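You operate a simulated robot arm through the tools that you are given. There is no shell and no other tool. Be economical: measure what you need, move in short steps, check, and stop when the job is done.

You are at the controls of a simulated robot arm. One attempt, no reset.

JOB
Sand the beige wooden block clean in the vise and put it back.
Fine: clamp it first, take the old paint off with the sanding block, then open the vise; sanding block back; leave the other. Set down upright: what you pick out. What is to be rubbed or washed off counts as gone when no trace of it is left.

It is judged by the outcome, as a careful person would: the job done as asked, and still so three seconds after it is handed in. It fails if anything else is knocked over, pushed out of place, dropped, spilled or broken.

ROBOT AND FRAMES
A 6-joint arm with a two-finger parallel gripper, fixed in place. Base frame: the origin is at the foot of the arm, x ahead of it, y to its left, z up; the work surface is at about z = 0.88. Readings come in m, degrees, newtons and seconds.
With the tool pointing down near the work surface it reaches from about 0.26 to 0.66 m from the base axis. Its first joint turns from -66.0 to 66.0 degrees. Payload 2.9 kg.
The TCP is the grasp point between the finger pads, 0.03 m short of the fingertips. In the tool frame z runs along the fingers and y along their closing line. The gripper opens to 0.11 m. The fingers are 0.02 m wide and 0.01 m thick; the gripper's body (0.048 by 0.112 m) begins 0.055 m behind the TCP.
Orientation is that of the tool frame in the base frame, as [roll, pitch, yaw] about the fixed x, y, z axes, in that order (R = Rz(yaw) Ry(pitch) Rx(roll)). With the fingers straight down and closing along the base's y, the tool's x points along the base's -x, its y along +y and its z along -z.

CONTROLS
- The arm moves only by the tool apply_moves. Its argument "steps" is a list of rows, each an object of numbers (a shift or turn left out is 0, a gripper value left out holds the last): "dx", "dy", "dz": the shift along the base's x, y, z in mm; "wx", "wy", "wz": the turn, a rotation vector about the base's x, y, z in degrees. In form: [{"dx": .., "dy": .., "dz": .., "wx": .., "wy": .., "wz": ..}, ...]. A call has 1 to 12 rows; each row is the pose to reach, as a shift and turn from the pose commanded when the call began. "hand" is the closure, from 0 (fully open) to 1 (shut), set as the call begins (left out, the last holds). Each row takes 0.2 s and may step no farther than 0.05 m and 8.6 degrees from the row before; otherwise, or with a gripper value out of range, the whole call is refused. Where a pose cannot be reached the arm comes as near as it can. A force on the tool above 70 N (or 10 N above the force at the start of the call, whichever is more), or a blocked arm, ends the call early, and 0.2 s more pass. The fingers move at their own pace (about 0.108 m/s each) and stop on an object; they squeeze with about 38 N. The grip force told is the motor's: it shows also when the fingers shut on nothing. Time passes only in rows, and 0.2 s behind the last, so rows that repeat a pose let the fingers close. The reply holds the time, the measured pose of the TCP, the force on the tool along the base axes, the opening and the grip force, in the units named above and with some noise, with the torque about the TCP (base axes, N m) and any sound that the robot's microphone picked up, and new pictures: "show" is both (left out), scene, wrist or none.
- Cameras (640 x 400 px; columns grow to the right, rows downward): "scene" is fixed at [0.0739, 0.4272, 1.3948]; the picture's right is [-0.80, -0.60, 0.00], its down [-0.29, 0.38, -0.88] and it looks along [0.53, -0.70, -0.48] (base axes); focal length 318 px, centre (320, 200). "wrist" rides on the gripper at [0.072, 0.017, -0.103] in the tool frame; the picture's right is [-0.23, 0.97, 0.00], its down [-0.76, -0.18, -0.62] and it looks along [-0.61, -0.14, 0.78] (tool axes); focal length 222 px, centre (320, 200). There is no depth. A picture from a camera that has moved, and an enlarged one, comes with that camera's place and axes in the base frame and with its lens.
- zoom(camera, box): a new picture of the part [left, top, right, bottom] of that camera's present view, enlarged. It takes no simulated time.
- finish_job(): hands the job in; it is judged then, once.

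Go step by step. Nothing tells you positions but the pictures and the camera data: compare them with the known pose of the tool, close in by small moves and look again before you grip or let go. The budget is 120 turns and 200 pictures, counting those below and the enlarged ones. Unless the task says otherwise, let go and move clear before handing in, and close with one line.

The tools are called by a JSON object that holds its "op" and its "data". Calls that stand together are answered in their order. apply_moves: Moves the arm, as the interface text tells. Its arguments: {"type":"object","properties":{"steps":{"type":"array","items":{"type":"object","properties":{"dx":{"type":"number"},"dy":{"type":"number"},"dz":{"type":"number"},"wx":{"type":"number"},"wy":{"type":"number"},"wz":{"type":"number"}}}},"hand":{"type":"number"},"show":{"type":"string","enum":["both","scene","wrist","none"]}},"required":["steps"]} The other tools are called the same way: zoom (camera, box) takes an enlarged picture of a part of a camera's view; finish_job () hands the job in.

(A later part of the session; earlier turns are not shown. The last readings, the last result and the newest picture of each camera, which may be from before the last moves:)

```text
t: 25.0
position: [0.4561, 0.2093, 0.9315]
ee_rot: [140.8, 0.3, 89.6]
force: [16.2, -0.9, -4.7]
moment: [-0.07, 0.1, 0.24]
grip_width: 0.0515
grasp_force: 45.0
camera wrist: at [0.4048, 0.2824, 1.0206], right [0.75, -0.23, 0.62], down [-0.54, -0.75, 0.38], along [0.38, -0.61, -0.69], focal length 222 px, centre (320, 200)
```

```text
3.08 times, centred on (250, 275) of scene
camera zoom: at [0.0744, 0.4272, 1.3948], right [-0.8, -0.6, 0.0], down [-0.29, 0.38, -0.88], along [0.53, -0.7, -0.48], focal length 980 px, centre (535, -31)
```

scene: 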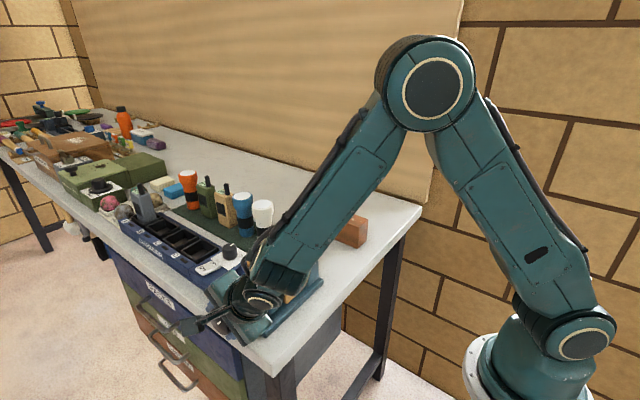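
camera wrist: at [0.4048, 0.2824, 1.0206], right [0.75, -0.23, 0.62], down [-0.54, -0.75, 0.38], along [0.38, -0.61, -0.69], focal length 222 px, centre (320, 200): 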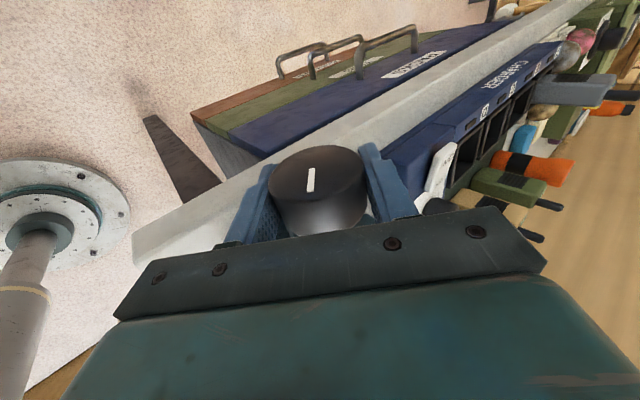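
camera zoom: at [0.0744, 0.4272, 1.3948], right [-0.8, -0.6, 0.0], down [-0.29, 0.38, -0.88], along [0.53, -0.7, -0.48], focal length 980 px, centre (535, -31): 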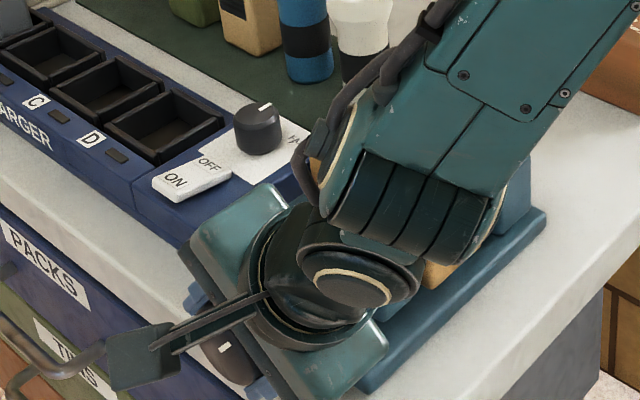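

The knob turned with the gripper, as its mark stayed fixed in the wrist view. I'll release slightly and ratchet back past centre, then look at the jaw.

{"op": "apply_moves", "data": {"steps": [{}, {}, {"wy": 8}, {"wy": 16}, {"wy": 24}, {"wy": 32}, {"wy": 40}, {"wy": 48}, {"wy": 56}, {"wy": 64}, {"wy": 72}, {"wy": 80}], "hand": 0.45}}

{"op": "zoom", "data": {"camera": "scene", "box": [170, 210, 330, 340]}}

```text
t: 27.4
position: [0.4566, 0.1812, 0.9279]
ee_rot: [-150.9, -0.4, 88.8]
force: [1.8, 9.1, -4.3]
moment: [0.32, 0.01, 0.22]
grip_width: 0.062
grasp_force: 1.3
out of reach, approached as far as the arm can: row 11, 12
stopped in row 12: the force on the tool passed its limit at 108 N (the readings are from after the stop); the commanded pose is now the measured one
camera wrist: at [0.523, 0.2514, 1.0102], right [0.85, -0.24, -0.48], down [0.13, -0.77, 0.63], along [-0.52, -0.59, -0.62], focal length 222 px, centre (320, 200)
```

scene: 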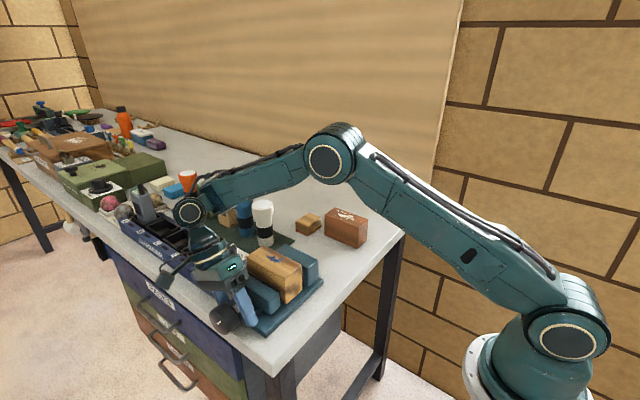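
wrist: 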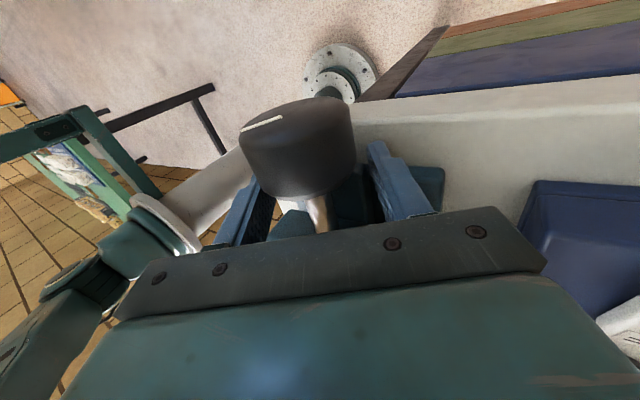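

```text
3.08 times, centred on (250, 275) of scene
camera zoom: at [0.074, 0.4275, 1.3947], right [-0.8, -0.6, 0.0], down [-0.29, 0.38, -0.88], along [0.53, -0.7, -0.48], focal length 980 px, centre (535, -31)
```

zoom: 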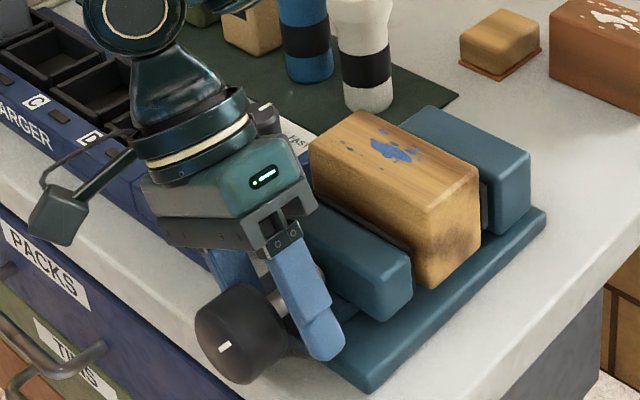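

The back-tilt reached its limit and the hand drifted to −y, brushing the jaw. The knob mark shows about 40° of turn, and the jaw has moved closer to the block. I'll slide back to +y around the knob and return to vertical.

{"op": "apply_moves", "data": {"steps": [{"dy": 9}, {"dy": 18}, {"dy": 27}, {"dy": 27, "wy": -8}, {"dy": 27, "wy": -16}, {"dy": 27, "wy": -24}, {"dy": 27, "wy": -29}, {"dy": 27, "wy": -29}]}}

{"op": "zoom", "data": {"camera": "scene", "box": [170, 210, 330, 340]}}

```text
t: 29.2
position: [0.4556, 0.2058, 0.9289]
ee_rot: [-180.0, -0.8, 88.9]
force: [0.1, 0.1, -0.4]
moment: [0.0, -0.03, 0.01]
grip_width: 0.0605
grasp_force: 0.0
out of reach, approached as far as the arm can: row 3, 4
camera wrist: at [0.4744, 0.2772, 1.0326], right [0.97, -0.25, -0.01], down [-0.19, -0.77, 0.61], along [-0.15, -0.59, -0.79], focal length 222 px, centre (320, 200)
```

scene: 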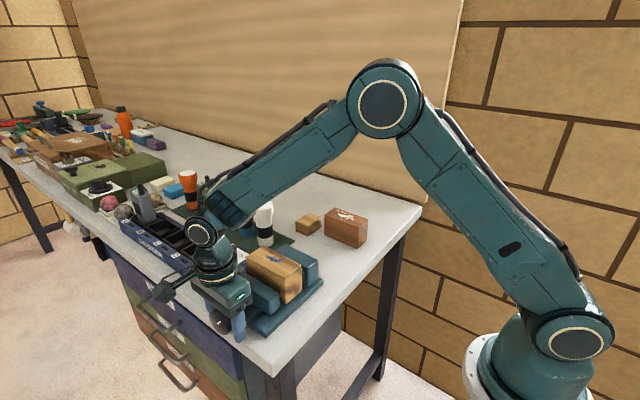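
wrist: 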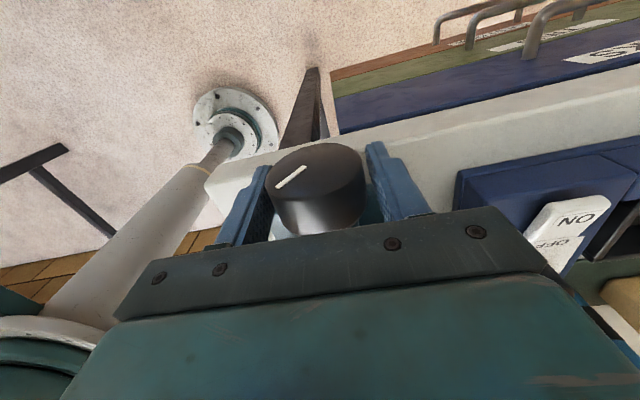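

```text
3.08 times, centred on (250, 275) of scene
camera zoom: at [0.0739, 0.4272, 1.3948], right [-0.8, -0.6, 0.0], down [-0.29, 0.38, -0.88], along [0.53, -0.7, -0.48], focal length 980 px, centre (535, -31)
```

zoom: 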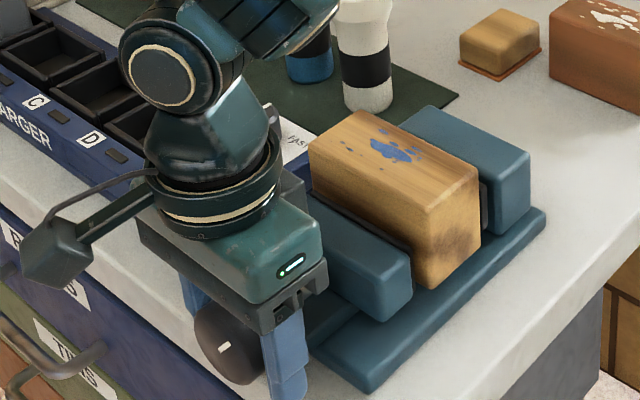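

The jaw has moved towards the block, so the direction is right. I'll grip again and turn further from vertical.

{"op": "apply_moves", "data": {"steps": [{"dy": 2}, {"dy": 2}, {"dy": 2}, {"dy": 2, "wy": -8}, {"dy": 2, "wy": -16}, {"dy": 2, "wy": -24}, {"dy": 2, "wy": -32}, {"dy": 2, "wy": -40}, {"dy": 2, "wy": -48}], "hand": 1}}

```text
t: 31.2
position: [0.4558, 0.2065, 0.9296]
ee_rot: [131.6, -1.3, 89.8]
force: [9.7, -19.8, 18.4]
moment: [0.43, -0.08, -0.21]
grip_width: 0.0515
grasp_force: 45.4
camera wrist: at [0.3923, 0.2777, 1.0126], right [0.65, -0.25, 0.72], down [-0.59, -0.77, 0.26], along [0.49, -0.59, -0.64], focal length 222 px, centre (320, 200)
```

scene: 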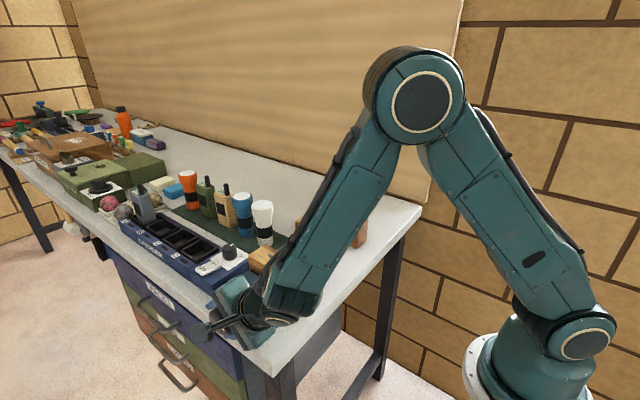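
wrist: 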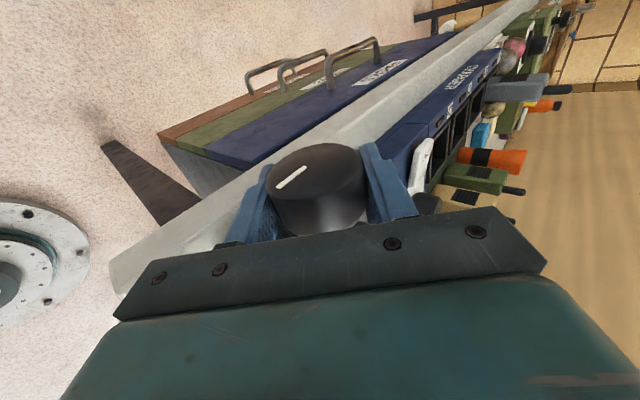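

Another 48° is done. I'm releasing, ratcheting back to slightly past vertical and looking.

{"op": "apply_moves", "data": {"steps": [{}, {}, {"wy": 8}, {"wy": 16}, {"wy": 24}, {"wy": 32}, {"wy": 40}, {"wy": 48}, {"wy": 56}, {"wy": 64}, {"wy": 64}], "hand": 0.45, "show": "none"}}

{"op": "zoom", "data": {"camera": "scene", "box": [170, 210, 330, 340]}}

```text
t: 33.6
position: [0.4557, 0.2081, 0.9278]
ee_rot: [-163.7, -0.5, 88.7]
force: [0.1, -1.1, 0.9]
moment: [0.0, -0.02, -0.01]
grip_width: 0.0606
grasp_force: 0.1
```

```text
3.08 times, centred on (250, 275) of scene
camera zoom: at [0.0739, 0.4272, 1.3948], right [-0.8, -0.6, 0.0], down [-0.29, 0.38, -0.88], along [0.53, -0.7, -0.48], focal length 980 px, centre (535, -31)
```

zoom: 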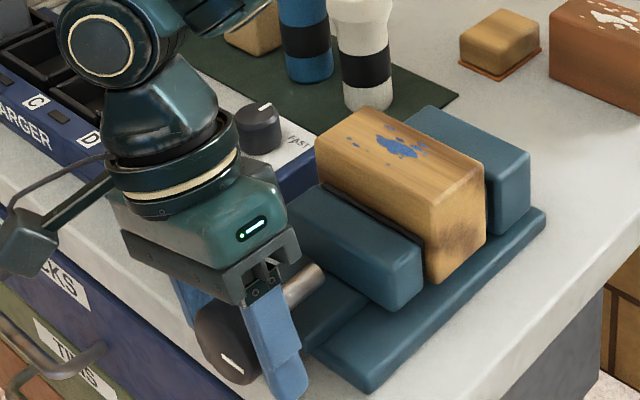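

The jaw is now pushing the block towards the fixed jaw. I'm gripping and continuing until it tightens.

{"op": "apply_moves", "data": {"steps": [{}, {}, {}, {"wy": -8}, {"wy": -16}, {"wy": -24}, {"wy": -32}, {"wy": -40}, {"wy": -48}, {"wy": -56}, {"wy": -64}], "hand": 1, "show": "wrist"}}

{"op": "apply_moves", "data": {"steps": [{}, {}, {"wy": 8}, {"wy": 16}, {"wy": 24}, {"wy": 32}, {"wy": 40}, {"wy": 48}, {"wy": 56}, {"wy": 64}, {"wy": 64}], "hand": 0.45, "show": "wrist"}}

{"op": "zoom", "data": {"camera": "scene", "box": [170, 210, 330, 340]}}

```text
t: 36.0
position: [0.4567, 0.2068, 0.9303]
ee_rot: [131.8, -1.5, 89.9]
force: [16.6, 0.2, 8.5]
moment: [-0.19, 0.62, -0.06]
grip_width: 0.0511
grasp_force: 45.1
camera wrist: at [0.3924, 0.2787, 1.0127], right [0.65, -0.25, 0.72], down [-0.59, -0.77, 0.26], along [0.49, -0.59, -0.64], focal length 222 px, centre (320, 200)
```

wrist: 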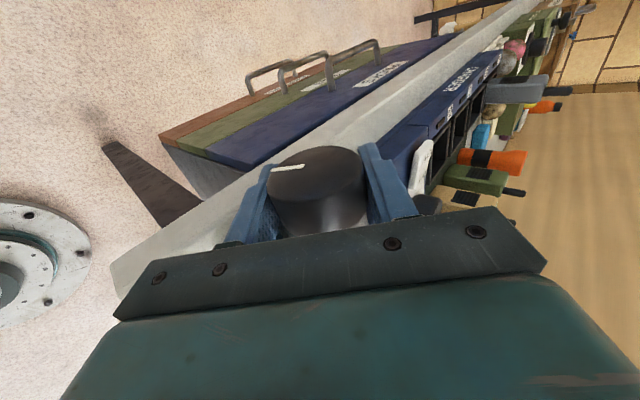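

```text
t: 38.4
position: [0.4561, 0.2075, 0.928]
ee_rot: [-163.7, -0.5, 88.6]
force: [-0.4, -0.8, -0.4]
moment: [-0.03, -0.01, 0.0]
grip_width: 0.0604
grasp_force: 0.2
camera wrist: at [0.5031, 0.2789, 1.0228], right [0.93, -0.25, -0.27], down [-0.01, -0.77, 0.64], along [-0.37, -0.59, -0.72], focal length 222 px, centre (320, 200)
```

wrist: 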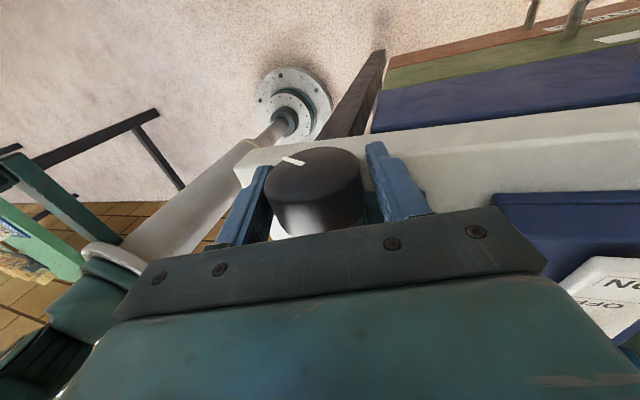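

```text
3.08 times, centred on (250, 275) of scene
camera zoom: at [0.0739, 0.4272, 1.3948], right [-0.8, -0.6, 0.0], down [-0.29, 0.38, -0.88], along [0.53, -0.7, -0.48], focal length 980 px, centre (535, -31)
```

zoom: 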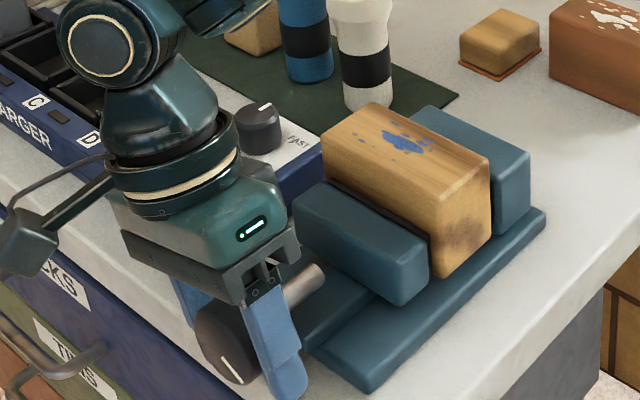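

The knob is still turning and the block keeps moving in. I'll do another stroke, checking the torque.

{"op": "apply_moves", "data": {"steps": [{}, {}, {}, {"wy": -8}, {"wy": -16}, {"wy": -24}, {"wy": -32}, {"wy": -40}, {"wy": -48}, {"wy": -56}, {"wy": -64}], "hand": 1, "show": "wrist"}}

{"op": "apply_moves", "data": {"steps": [{}, {}, {"wy": 8}, {"wy": 16}, {"wy": 24}, {"wy": 32}, {"wy": 40}, {"wy": 48}, {"wy": 56}, {"wy": 64}, {"wy": 64}], "hand": 0.45, "show": "wrist"}}

{"op": "zoom", "data": {"camera": "scene", "box": [170, 210, 330, 340]}}

```text
t: 40.8
position: [0.4574, 0.2083, 0.9297]
ee_rot: [131.8, -1.3, 89.8]
force: [16.2, -1.7, 8.4]
moment: [-0.23, 0.64, -0.04]
grip_width: 0.0511
grasp_force: 44.4
camera wrist: at [0.3925, 0.2788, 1.0125], right [0.65, -0.25, 0.72], down [-0.58, -0.77, 0.26], along [0.49, -0.59, -0.64], focal length 222 px, centre (320, 200)
```

wrist: 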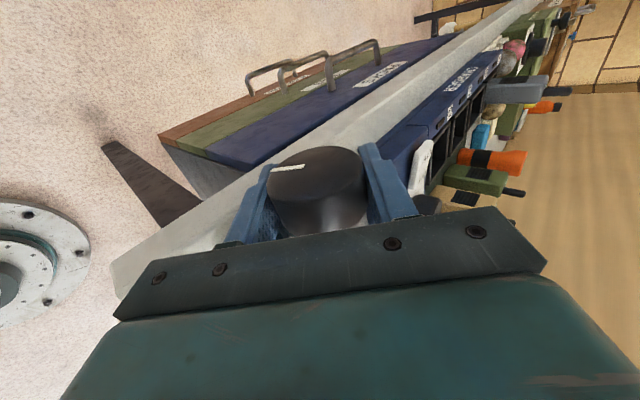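

```text
t: 43.2
position: [0.4559, 0.2072, 0.9296]
ee_rot: [-163.8, -0.5, 88.6]
force: [-0.3, 0.5, 0.0]
moment: [0.0, -0.03, -0.02]
grip_width: 0.0607
grasp_force: 0.2
camera wrist: at [0.5031, 0.2789, 1.0229], right [0.93, -0.25, -0.27], down [-0.01, -0.77, 0.64], along [-0.37, -0.59, -0.72], focal length 222 px, centre (320, 200)
```

wrist: 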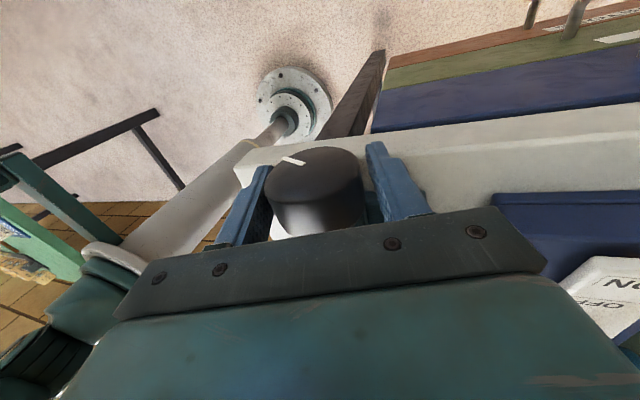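

```text
3.08 times, centred on (250, 275) of scene
camera zoom: at [0.0739, 0.4272, 1.3948], right [-0.8, -0.6, 0.0], down [-0.29, 0.38, -0.88], along [0.53, -0.7, -0.48], focal length 980 px, centre (535, -31)
```

zoom: 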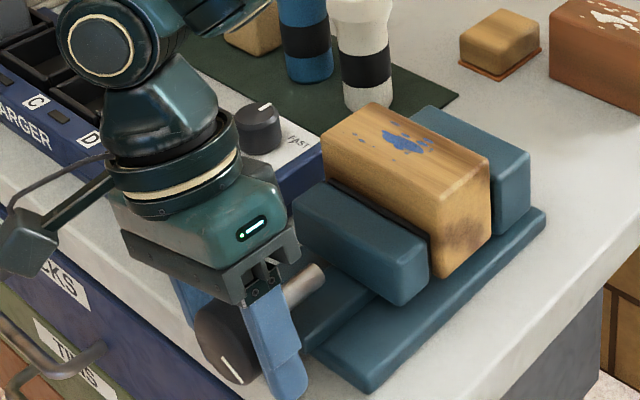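

The knob slipped at the same angle with about 0.64 N·m and the jaw did not move, so the vise is tight. I'll right the tool and rise clear.

{"op": "apply_moves", "data": {"steps": [{"wy": -8}, {"wy": -16}, {"dz": 30, "wy": -16.2}, {"dz": 80, "wy": -16.2}, {"dz": 130, "wy": -16.2}, {"dz": 180, "wy": -16.2}, {"dz": 230, "wy": -16.2}, {"dz": 230, "wy": -16.2}], "show": "none"}}

{"op": "apply_moves", "data": {"steps": [{"dy": -25, "wz": 8}, {"dy": -50, "wz": 16}, {"dy": -75, "wz": 24}, {"dy": -100, "wz": 32}, {"dy": -125, "wz": 40}, {"dy": -150, "wz": 48}, {"dy": -175, "wz": 56}, {"dy": -200, "wz": 64}, {"dy": -230, "wz": 72}, {"dy": -270, "wz": 80}, {"dy": -310, "wz": 88}, {"dy": -350, "wz": 91}], "hand": 0.2}}

{"op": "zoom", "data": {"camera": "scene", "box": [200, 180, 400, 330]}}

```text
t: 45.0
position: [0.4573, 0.2081, 1.1592]
ee_rot: [180.0, -0.9, 88.9]
force: [0.8, 0.2, -0.3]
moment: [-0.01, 0.0, 0.02]
grip_width: 0.0603
grasp_force: 0.0
```

```text
t: 47.6
position: [0.4564, -0.142, 1.1579]
ee_rot: [180.0, -0.8, -180.0]
force: [0.2, 0.4, 0.0]
moment: [0.01, 0.02, -0.03]
grip_width: 0.0877
grasp_force: 0.2
camera wrist: at [0.3857, -0.1244, 1.2621], right [0.23, 0.97, 0.0], down [0.77, -0.18, 0.61], along [0.6, -0.14, -0.79], focal length 222 px, centre (320, 200)
```

scene: 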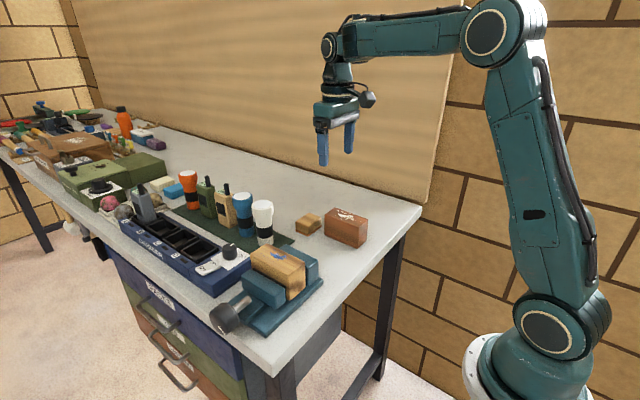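
wrist: 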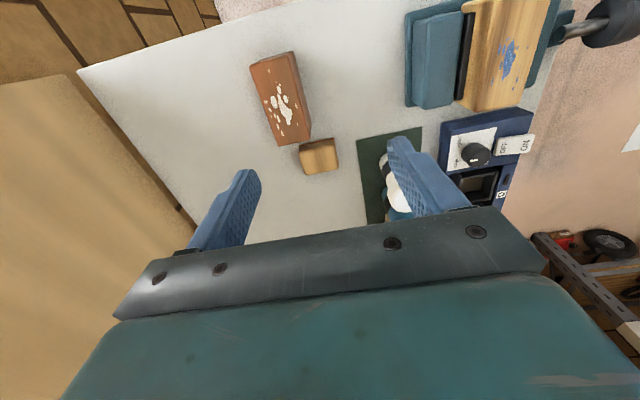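

```text
2.67 times, centred on (300, 255) of scene
camera zoom: at [0.0739, 0.4272, 1.3948], right [-0.8, -0.6, 0.0], down [-0.29, 0.38, -0.88], along [0.53, -0.7, -0.48], focal length 849 px, centre (373, 53)
```

zoom: 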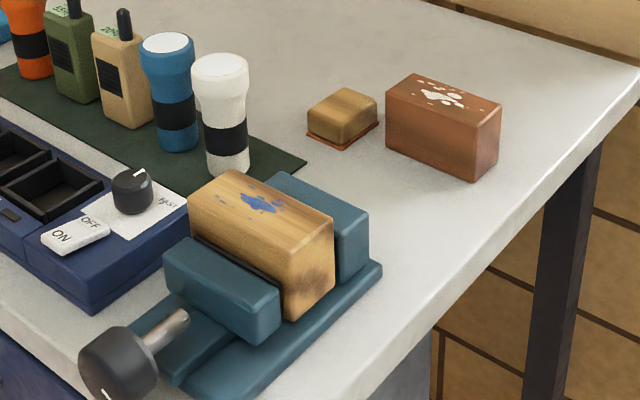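

The block is firmly between the jaws. Next I'll measure the sanding block.

{"op": "zoom", "data": {"camera": "wrist", "box": [240, 40, 400, 190]}}

{"op": "zoom", "data": {"camera": "scene", "box": [275, 190, 375, 260]}}

```text
2.67 times, centred on (320, 115) of wrist
camera zoom: at [0.3857, -0.1244, 1.2621], right [0.23, 0.97, 0.0], down [0.77, -0.18, 0.61], along [0.6, -0.14, -0.79], focal length 592 px, centre (320, 427)
```

zoom: 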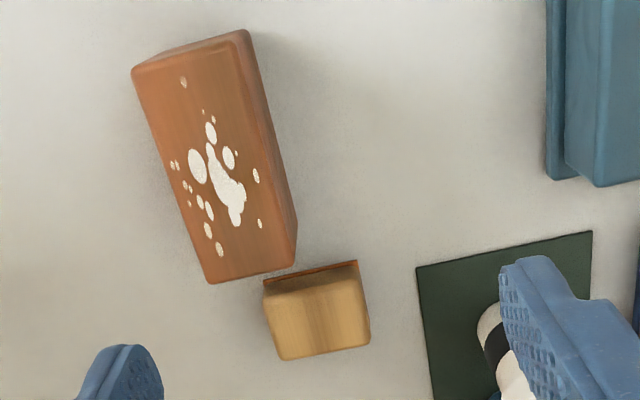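

```text
5.71 times, centred on (325, 225) of scene
camera zoom: at [0.0739, 0.4272, 1.3948], right [-0.8, -0.6, 0.0], down [-0.29, 0.38, -0.88], along [0.53, -0.7, -0.48], focal length 1819 px, centre (291, 57)
```

zoom: 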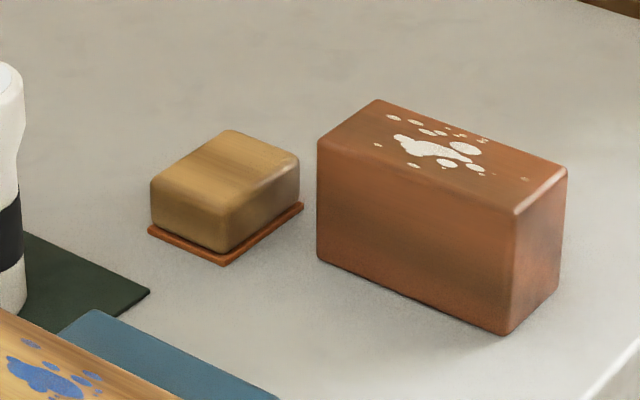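

The sanding block's sole spans x 0.539–0.587 and y −0.199 to −0.134, aligned with the axes and about 30 mm high. I'm hovering over it.

{"op": "apply_moves", "data": {"steps": [{"dx": 30, "dy": -8, "dz": -25, "wy": -0.8}, {"dx": 60, "dy": -16, "dz": -55, "wy": -0.8}, {"dx": 90, "dy": -25, "dz": -90, "wy": -0.8}, {"dx": 106.5, "dy": -25, "dz": -130, "wy": -0.8}, {"dx": 106.5, "dy": -25, "dz": -170, "wy": -0.8}, {"dx": 106.5, "dy": -25, "dz": -190, "wy": -0.8}, {"dx": 106.5, "dy": -25, "dz": -190, "wy": -0.8}]}}

{"op": "zoom", "data": {"camera": "scene", "box": [260, 150, 380, 260]}}

```text
t: 49.2
position: [0.5619, -0.1668, 0.9693]
ee_rot: [-180.0, -0.1, 179.9]
force: [0.0, -0.3, -0.4]
moment: [-0.01, 0.01, 0.02]
grip_width: 0.0879
grasp_force: 0.0
camera wrist: at [0.4907, -0.1495, 1.0717], right [0.23, 0.97, 0.0], down [0.76, -0.18, 0.62], along [0.61, -0.14, -0.78], focal length 222 px, centre (320, 200)
```

scene: 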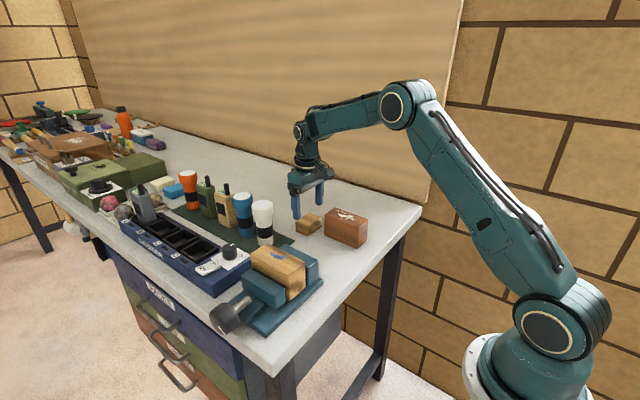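
wrist: 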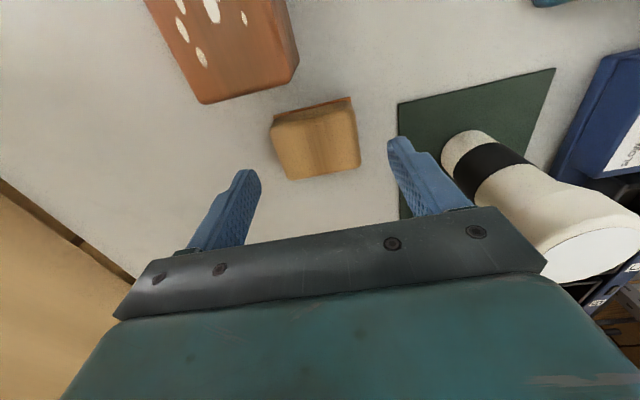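

```text
3.64 times, centred on (320, 205) of scene
camera zoom: at [0.0739, 0.4272, 1.3948], right [-0.8, -0.6, 0.0], down [-0.29, 0.38, -0.88], along [0.53, -0.7, -0.48], focal length 1158 px, centre (320, 182)
```

zoom: 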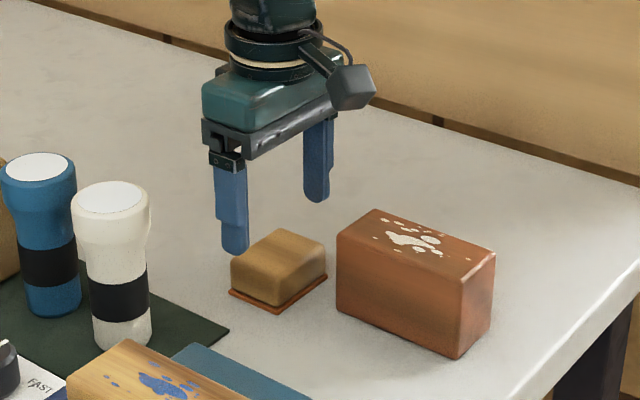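

I'm aligned, so I'll descend to keep the fingertips just above the sole and close.

{"op": "apply_moves", "data": {"steps": [{"dz": -25}, {"dz": -42}, {"dz": -50}, {"dz": -50}], "show": "none"}}

{"op": "apply_moves", "data": {"steps": [{}, {}, {}, {}], "hand": 1}}

{"op": "zoom", "data": {"camera": "scene", "box": [260, 150, 380, 260]}}

```text
t: 50.2
position: [0.5613, -0.1675, 0.9188]
ee_rot: [179.9, -0.1, 179.9]
force: [0.2, 0.4, -0.4]
moment: [-0.01, 0.0, -0.02]
grip_width: 0.0881
grasp_force: 0.1
```

```text
t: 51.2
position: [0.5623, -0.1666, 0.9192]
ee_rot: [180.0, -0.1, 179.9]
force: [-0.4, -0.2, 0.5]
moment: [0.02, -0.01, 0.0]
grip_width: 0.0654
grasp_force: 38.5
camera wrist: at [0.4904, -0.1493, 1.0215], right [0.23, 0.97, 0.0], down [0.76, -0.18, 0.62], along [0.61, -0.14, -0.78], focal length 222 px, centre (320, 200)
```

scene: 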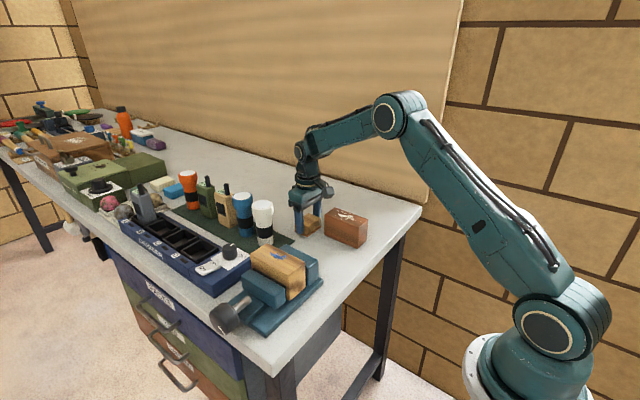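
wrist: 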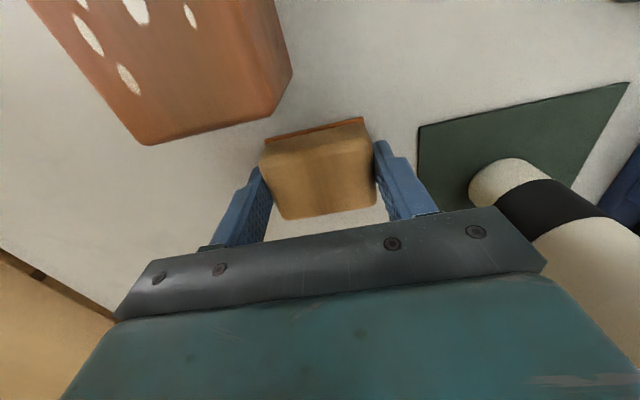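

```text
3.64 times, centred on (320, 205) of scene
camera zoom: at [0.0739, 0.4272, 1.3948], right [-0.8, -0.6, 0.0], down [-0.29, 0.38, -0.88], along [0.53, -0.7, -0.48], focal length 1158 px, centre (320, 182)
```

zoom: 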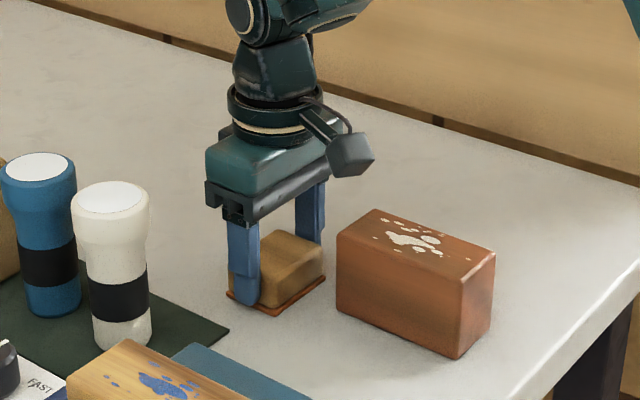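

The sanding block is held. I'm lifting it and carrying it over the clamped block.

{"op": "apply_moves", "data": {"steps": [{"dz": 40}, {"dz": 85}, {"dz": 130}, {"dx": -35, "dz": 160}, {"dx": -75, "dy": 20, "dz": 160}, {"dx": -103, "dy": 60, "dz": 160}, {"dx": -103, "dy": 105, "dz": 160}, {"dx": -103, "dy": 150, "dz": 160}, {"dx": -103, "dy": 195, "dz": 160}, {"dx": -103, "dy": 235, "dz": 160}, {"dx": -103, "dy": 235, "dz": 150}, {"dx": -103, "dy": 235, "dz": 150}]}}

{"op": "zoom", "data": {"camera": "scene", "box": [200, 190, 340, 320]}}

{"op": "zoom", "data": {"camera": "wrist", "box": [200, 0, 480, 240]}}

```text
t: 53.8
position: [0.4604, 0.0679, 1.069]
ee_rot: [180.0, 0.0, 179.8]
force: [0.0, -0.8, 0.1]
moment: [0.04, -0.03, 0.02]
grip_width: 0.065
grasp_force: 38.6
camera wrist: at [0.3879, 0.0861, 1.1714], right [0.23, 0.97, 0.0], down [0.76, -0.18, 0.62], along [0.61, -0.14, -0.78], focal length 222 px, centre (320, 200)
```

scene: 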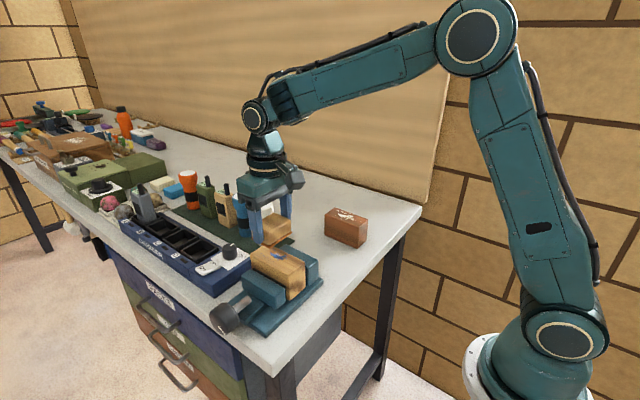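
wrist: 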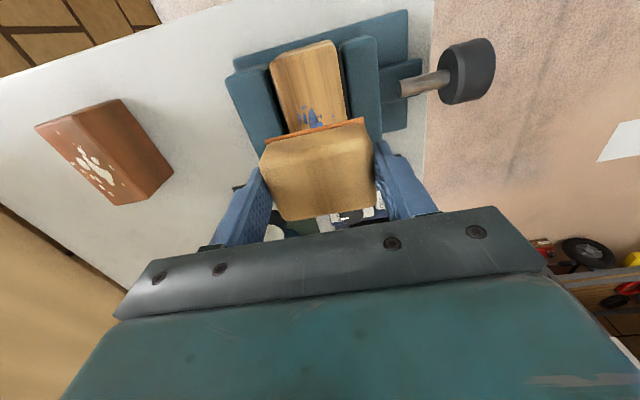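

```text
3.08 times, centred on (270, 255) of scene
camera zoom: at [0.0739, 0.4273, 1.3948], right [-0.8, -0.6, 0.0], down [-0.29, 0.38, -0.88], along [0.53, -0.7, -0.48], focal length 980 px, centre (474, 31)
```

zoom: 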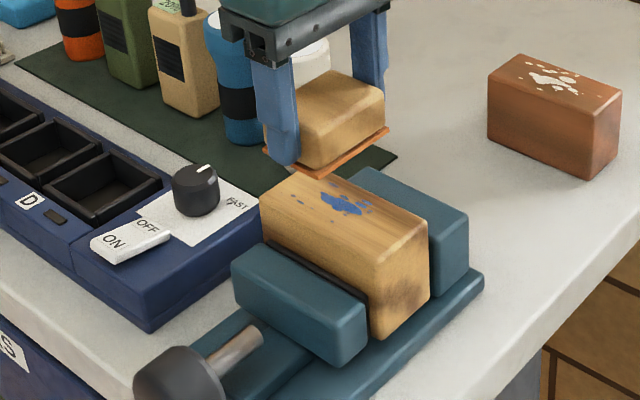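

```text
1.67 times, centred on (340, 120) of wrist
camera zoom: at [0.3879, 0.0861, 1.1714], right [0.23, 0.97, 0.0], down [0.76, -0.18, 0.62], along [0.61, -0.14, -0.78], focal length 370 px, centre (287, 333)
```

zoom: 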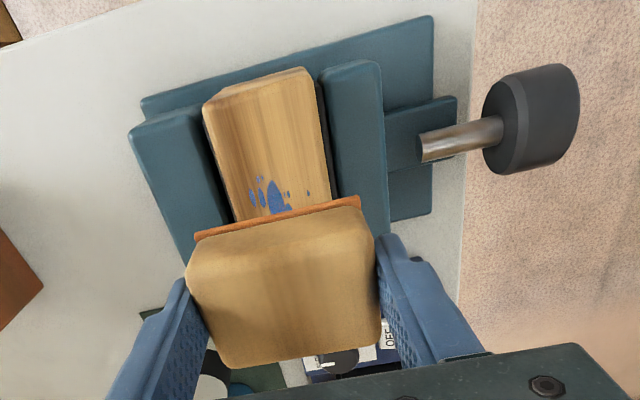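

The sole is centred over the painted block (y≈0.067). I'm lowering gently to contact.

{"op": "apply_moves", "data": {"steps": [{"dz": -25}, {"dz": -38}, {"dz": -44}, {"dz": -47}, {"dz": -50}, {"dz": -52}], "show": "none"}}

```text
t: 55.2
position: [0.4595, 0.0676, 1.0194]
ee_rot: [180.0, 0.2, 179.9]
force: [-5.4, -1.8, 24.6]
moment: [0.33, 0.48, 0.09]
grip_width: 0.0655
grasp_force: 37.8
```

In contact at about 25 N. I'll stroke back and forth along the block over the paint.

{"op": "apply_moves", "data": {"steps": [{"dx": 12}, {"dx": 24}, {"dx": 34}, {"dx": 20}, {"dx": 5}, {"dx": -10}, {"dx": -20}, {"dx": -5}, {"dx": 10}, {"dx": 22}, {"dx": 34}, {"dx": 20}], "show": "none"}}

{"op": "apply_moves", "data": {"steps": [{"dx": -15}, {"dx": -30}, {"dx": -40}, {"dx": -40, "dz": 5}, {"dx": -40, "dz": 40}, {"dx": -40, "dz": 60}, {"dx": -40, "dz": 60}]}}

{"op": "zoom", "data": {"camera": "scene", "box": [220, 220, 320, 310]}}

{"op": "zoom", "data": {"camera": "wrist", "box": [200, 0, 480, 240]}}

```text
t: 57.8
position: [0.4819, 0.0667, 1.0191]
ee_rot: [179.9, 0.6, 179.6]
force: [11.8, -0.9, 26.0]
moment: [0.4, -0.17, -0.19]
grip_width: 0.0654
grasp_force: 37.8
```

```text
t: 59.4
position: [0.4382, 0.068, 1.0755]
ee_rot: [-180.0, -0.2, 180.0]
force: [0.4, -1.1, -1.0]
moment: [-0.01, 0.03, 0.01]
grip_width: 0.0651
grasp_force: 37.7
camera wrist: at [0.367, 0.0848, 1.1795], right [0.23, 0.97, 0.0], down [0.76, -0.18, 0.62], along [0.6, -0.14, -0.78], focal length 222 px, centre (320, 200)
```

scene: 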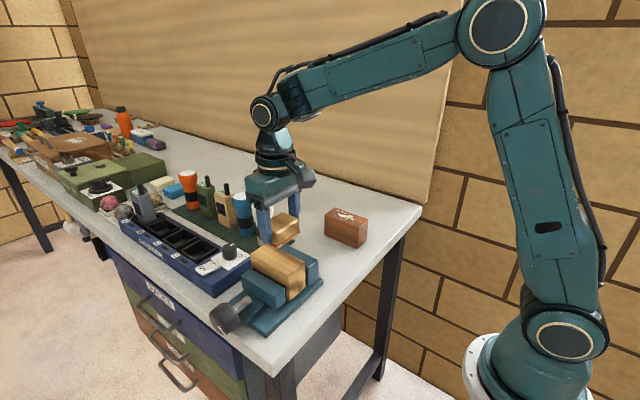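
wrist: 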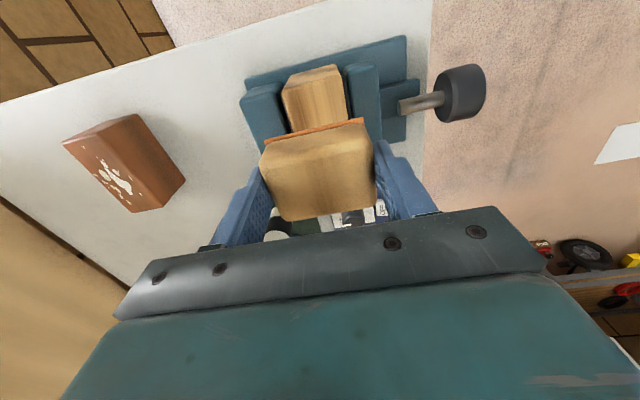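

```text
4.44 times, centred on (270, 265) of scene
camera zoom: at [0.0739, 0.4272, 1.3948], right [-0.8, -0.6, 0.0], down [-0.29, 0.38, -0.88], along [0.53, -0.7, -0.48], focal length 1415 px, centre (542, -89)
```

zoom: 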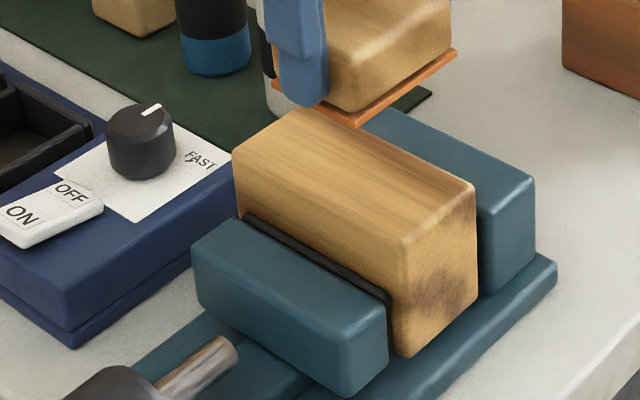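

```text
1.67 times, centred on (340, 120) of wrist
camera zoom: at [0.367, 0.0848, 1.1795], right [0.23, 0.97, 0.0], down [0.76, -0.18, 0.62], along [0.6, -0.14, -0.78], focal length 370 px, centre (287, 333)
```

zoom: 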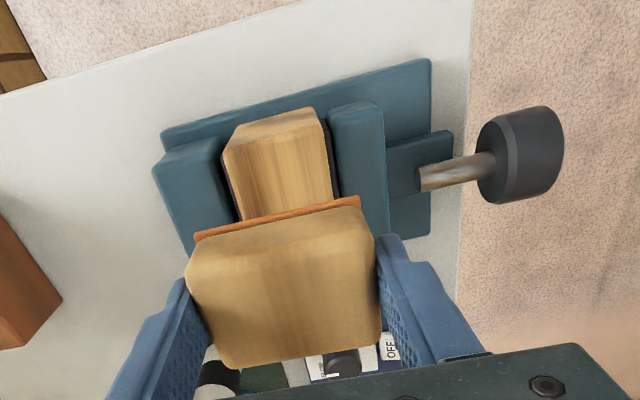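

The paint looks gone; I'll confirm once the view is clear. I'm returning the sanding block to its place, staying high.

{"op": "apply_moves", "data": {"steps": [{"dz": 10}, {"dy": -45, "dz": 10}, {"dy": -90, "dz": 10}, {"dy": -135, "dz": 10}, {"dx": 20, "dy": -175, "dz": 10}, {"dx": 50, "dy": -210, "dz": 10}, {"dx": 85, "dy": -234.6, "dz": 10}, {"dx": 124, "dy": -234.6, "dz": 0}, {"dx": 124, "dy": -234.6, "dz": -45}, {"dx": 124, "dy": -234.6, "dz": -90}, {"dx": 124, "dy": -234.6, "dz": -120}, {"dx": 124, "dy": -234.6, "dz": -120}]}}

{"op": "zoom", "data": {"camera": "scene", "box": [220, 190, 380, 310]}}

```text
t: 62.0
position: [0.5623, -0.1668, 0.9565]
ee_rot: [-180.0, 0.1, 179.9]
force: [0.2, -0.2, -0.7]
moment: [-0.03, 0.01, -0.01]
grip_width: 0.0651
grasp_force: 38.1
camera wrist: at [0.4912, -0.1492, 1.0591], right [0.23, 0.97, 0.0], down [0.76, -0.18, 0.62], along [0.61, -0.14, -0.78], focal length 222 px, centre (320, 200)
```

scene: 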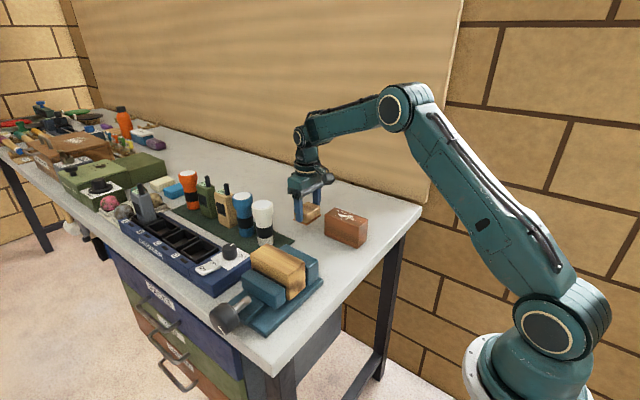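
wrist: 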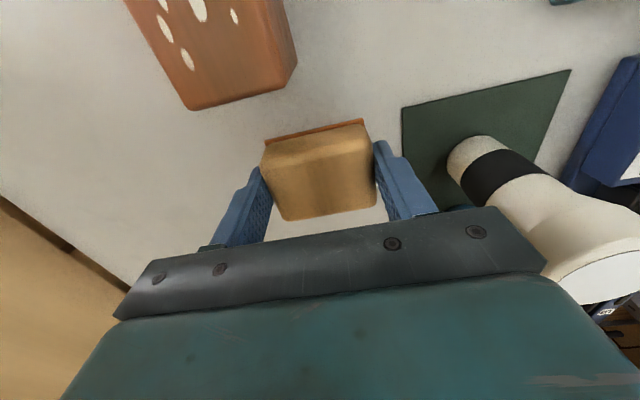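

```text
3.33 times, centred on (300, 250) of scene
camera zoom: at [0.0739, 0.4272, 1.3948], right [-0.8, -0.6, 0.0], down [-0.29, 0.38, -0.88], along [0.53, -0.7, -0.48], focal length 1061 px, centre (387, 33)
```

zoom: 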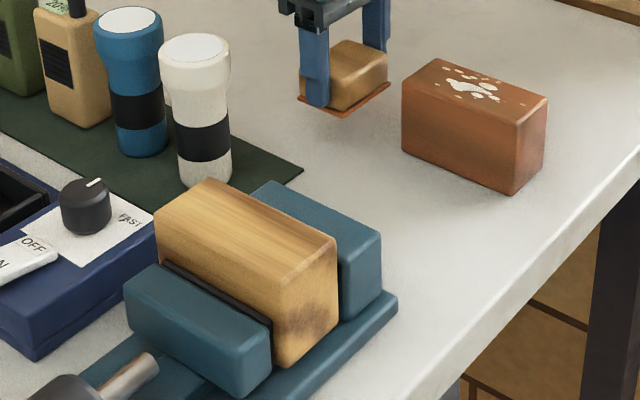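

The block top is clean from the side view. I'll lower the sanding block the last 37 mm.

{"op": "apply_moves", "data": {"steps": [{"dz": -20}, {"dz": -32}, {"dz": -36}, {"dz": -37.5}, {"dz": -37.5}], "show": "none"}}

{"op": "zoom", "data": {"camera": "scene", "box": [275, 190, 355, 250]}}

{"op": "zoom", "data": {"camera": "scene", "box": [235, 230, 315, 290]}}

```text
t: 63.2
position: [0.5637, -0.167, 0.9199]
ee_rot: [-180.0, 0.0, 180.0]
force: [-0.5, -0.2, 0.2]
moment: [0.05, -0.03, -0.03]
grip_width: 0.065
grasp_force: 37.7
```

```text
6.67 times, centred on (315, 220) of scene
camera zoom: at [0.0739, 0.4272, 1.3948], right [-0.8, -0.6, 0.0], down [-0.29, 0.38, -0.88], along [0.53, -0.7, -0.48], focal length 2122 px, centre (353, 67)
```

zoom: 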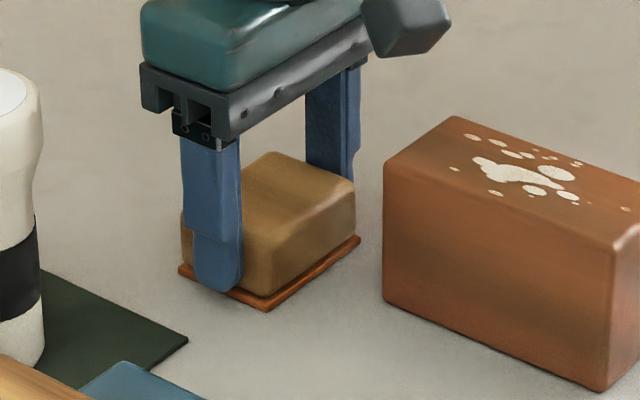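

```text
6.67 times, centred on (275, 260) of scene
camera zoom: at [0.0739, 0.4272, 1.3948], right [-0.8, -0.6, 0.0], down [-0.29, 0.38, -0.88], along [0.53, -0.7, -0.48], focal length 2122 px, centre (620, -200)
```

zoom: 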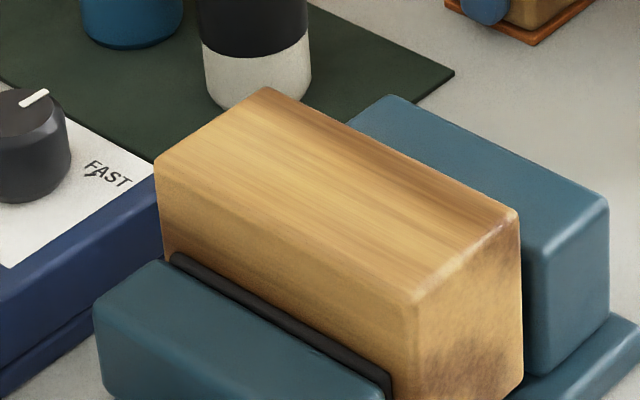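

There is no trace of paint. I'll nudge the sanding block down until it touches, release it and rise.

{"op": "apply_moves", "data": {"steps": [{"dz": -1}, {"dz": -1.5}, {"dz": -1.5}], "show": "none"}}

{"op": "apply_moves", "data": {"steps": [{}, {}, {"dz": 15}, {"dz": 60}, {"dz": 110}, {"dz": 160}, {"dz": 210}, {"dz": 240}], "hand": 0.2}}

{"op": "zoom", "data": {"camera": "scene", "box": [275, 190, 375, 260]}}

```text
t: 64.0
position: [0.5629, -0.1682, 0.9185]
ee_rot: [-180.0, 0.1, 179.9]
force: [-1.8, -0.6, 12.0]
moment: [0.44, -0.25, 0.07]
grip_width: 0.0653
grasp_force: 38.0
```

```text
t: 65.8
position: [0.564, -0.1655, 1.1565]
ee_rot: [-180.0, -0.1, 179.9]
force: [0.8, -0.8, -0.4]
moment: [-0.07, -0.03, 0.01]
grip_width: 0.0879
grasp_force: 0.0
camera wrist: at [0.4926, -0.1492, 1.26], right [0.23, 0.97, 0.0], down [0.76, -0.18, 0.62], along [0.6, -0.14, -0.78], focal length 222 px, centre (320, 200)
```

scene: 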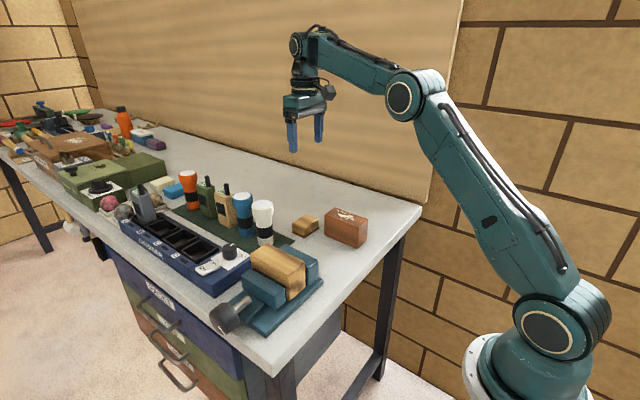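
wrist: 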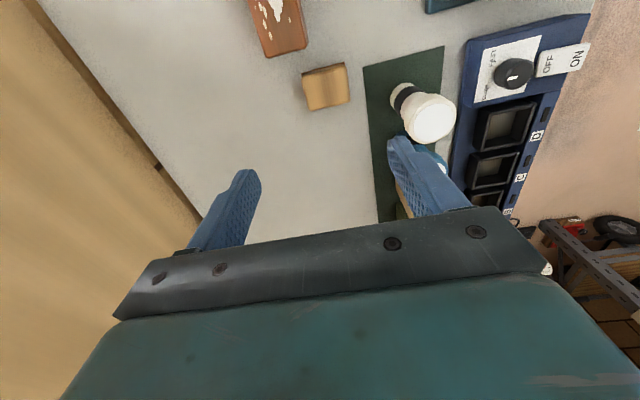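

```text
5.71 times, centred on (325, 225) of scene
camera zoom: at [0.0739, 0.4272, 1.3948], right [-0.8, -0.6, 0.0], down [-0.29, 0.38, -0.88], along [0.53, -0.7, -0.48], focal length 1819 px, centre (291, 57)
```

zoom: 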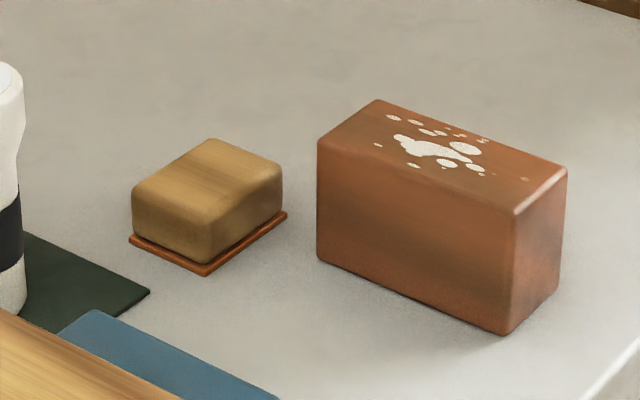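

The sanding block was dragged about 12 mm towards +y on release (now y≈−0.155, was −0.167). I'll re-grasp it there, shift it back and release in small steps.

{"op": "apply_moves", "data": {"steps": [{"dy": 12, "dz": -45}, {"dy": 12, "dz": -95}, {"dy": 12, "dz": -145}, {"dy": 12, "dz": -190}, {"dy": 12, "dz": -225}, {"dy": 12, "dz": -237}, {"dy": 12, "dz": -237}], "show": "wrist"}}

{"op": "zoom", "data": {"camera": "scene", "box": [275, 190, 355, 250]}}

```text
t: 67.4
position: [0.5635, -0.1545, 0.9188]
ee_rot: [180.0, -0.1, 180.0]
force: [0.5, -0.5, -0.4]
moment: [0.02, 0.02, 0.01]
grip_width: 0.088
grasp_force: 0.0
camera wrist: at [0.4921, -0.1366, 1.0228], right [0.23, 0.97, 0.0], down [0.76, -0.18, 0.62], along [0.61, -0.14, -0.78], focal length 222 px, centre (320, 200)
```

wrist: 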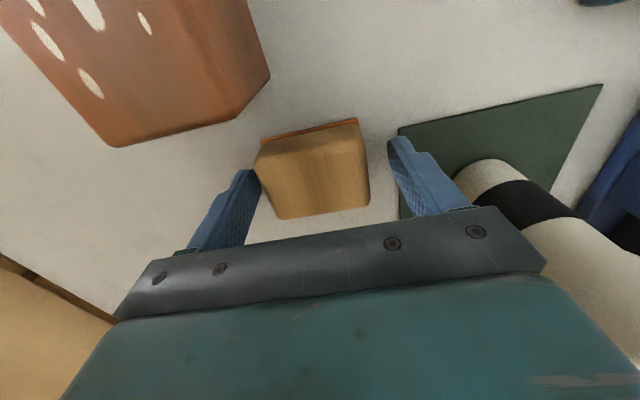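

```text
6.67 times, centred on (315, 220) of scene
camera zoom: at [0.0739, 0.4272, 1.3948], right [-0.8, -0.6, 0.0], down [-0.29, 0.38, -0.88], along [0.53, -0.7, -0.48], focal length 2122 px, centre (353, 67)
```

zoom: 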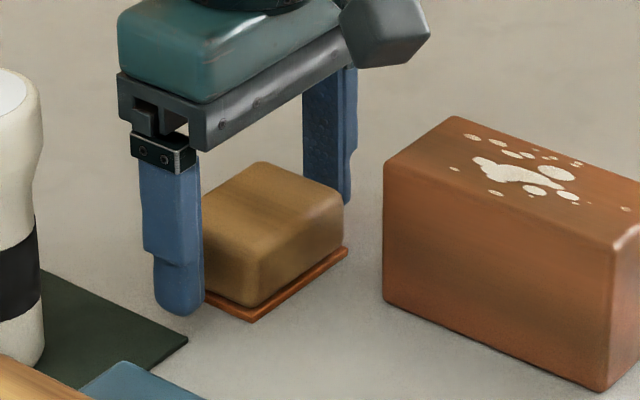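

I'm closing on it, lifting a few mm and shifting it back towards its original spot.

{"op": "apply_moves", "data": {"steps": [{}, {}, {}, {"dz": 4}, {"dy": -5, "dz": 6}, {"dy": -10, "dz": 6}, {"dx": -1.5, "dy": -14.5, "dz": 6}, {"dx": -1.5, "dy": -14.5, "dz": 3}, {"dx": -1.5, "dy": -14.5, "dz": 1}, {"dx": -1.5, "dy": -14.5, "dz": 1}], "hand": 1, "show": "wrist"}}

{"op": "zoom", "data": {"camera": "scene", "box": [275, 190, 375, 260]}}

```text
t: 69.6
position: [0.5617, -0.1685, 0.9218]
ee_rot: [180.0, -0.1, 179.9]
force: [-0.4, 0.4, -0.8]
moment: [-0.01, -0.01, 0.01]
grip_width: 0.0648
grasp_force: 38.2
camera wrist: at [0.4899, -0.1513, 1.0244], right [0.23, 0.97, 0.0], down [0.76, -0.18, 0.62], along [0.61, -0.14, -0.78], focal length 222 px, centre (320, 200)
```

wrist: 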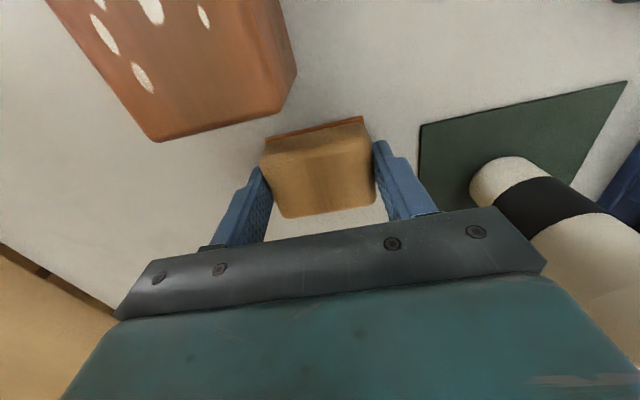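

```text
5.71 times, centred on (325, 225) of scene
camera zoom: at [0.0739, 0.4272, 1.3948], right [-0.8, -0.6, 0.0], down [-0.29, 0.38, -0.88], along [0.53, -0.7, -0.48], focal length 1819 px, centre (291, 57)
```

zoom: 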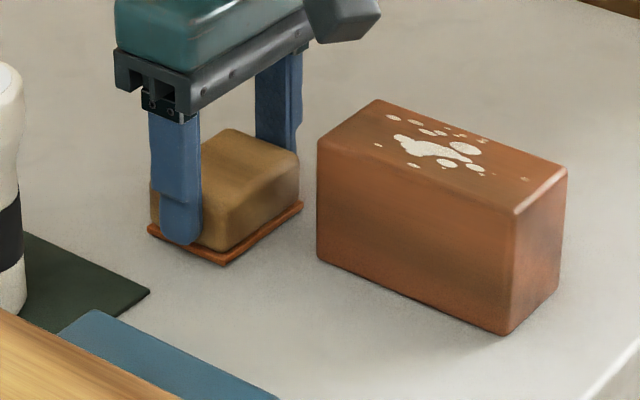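

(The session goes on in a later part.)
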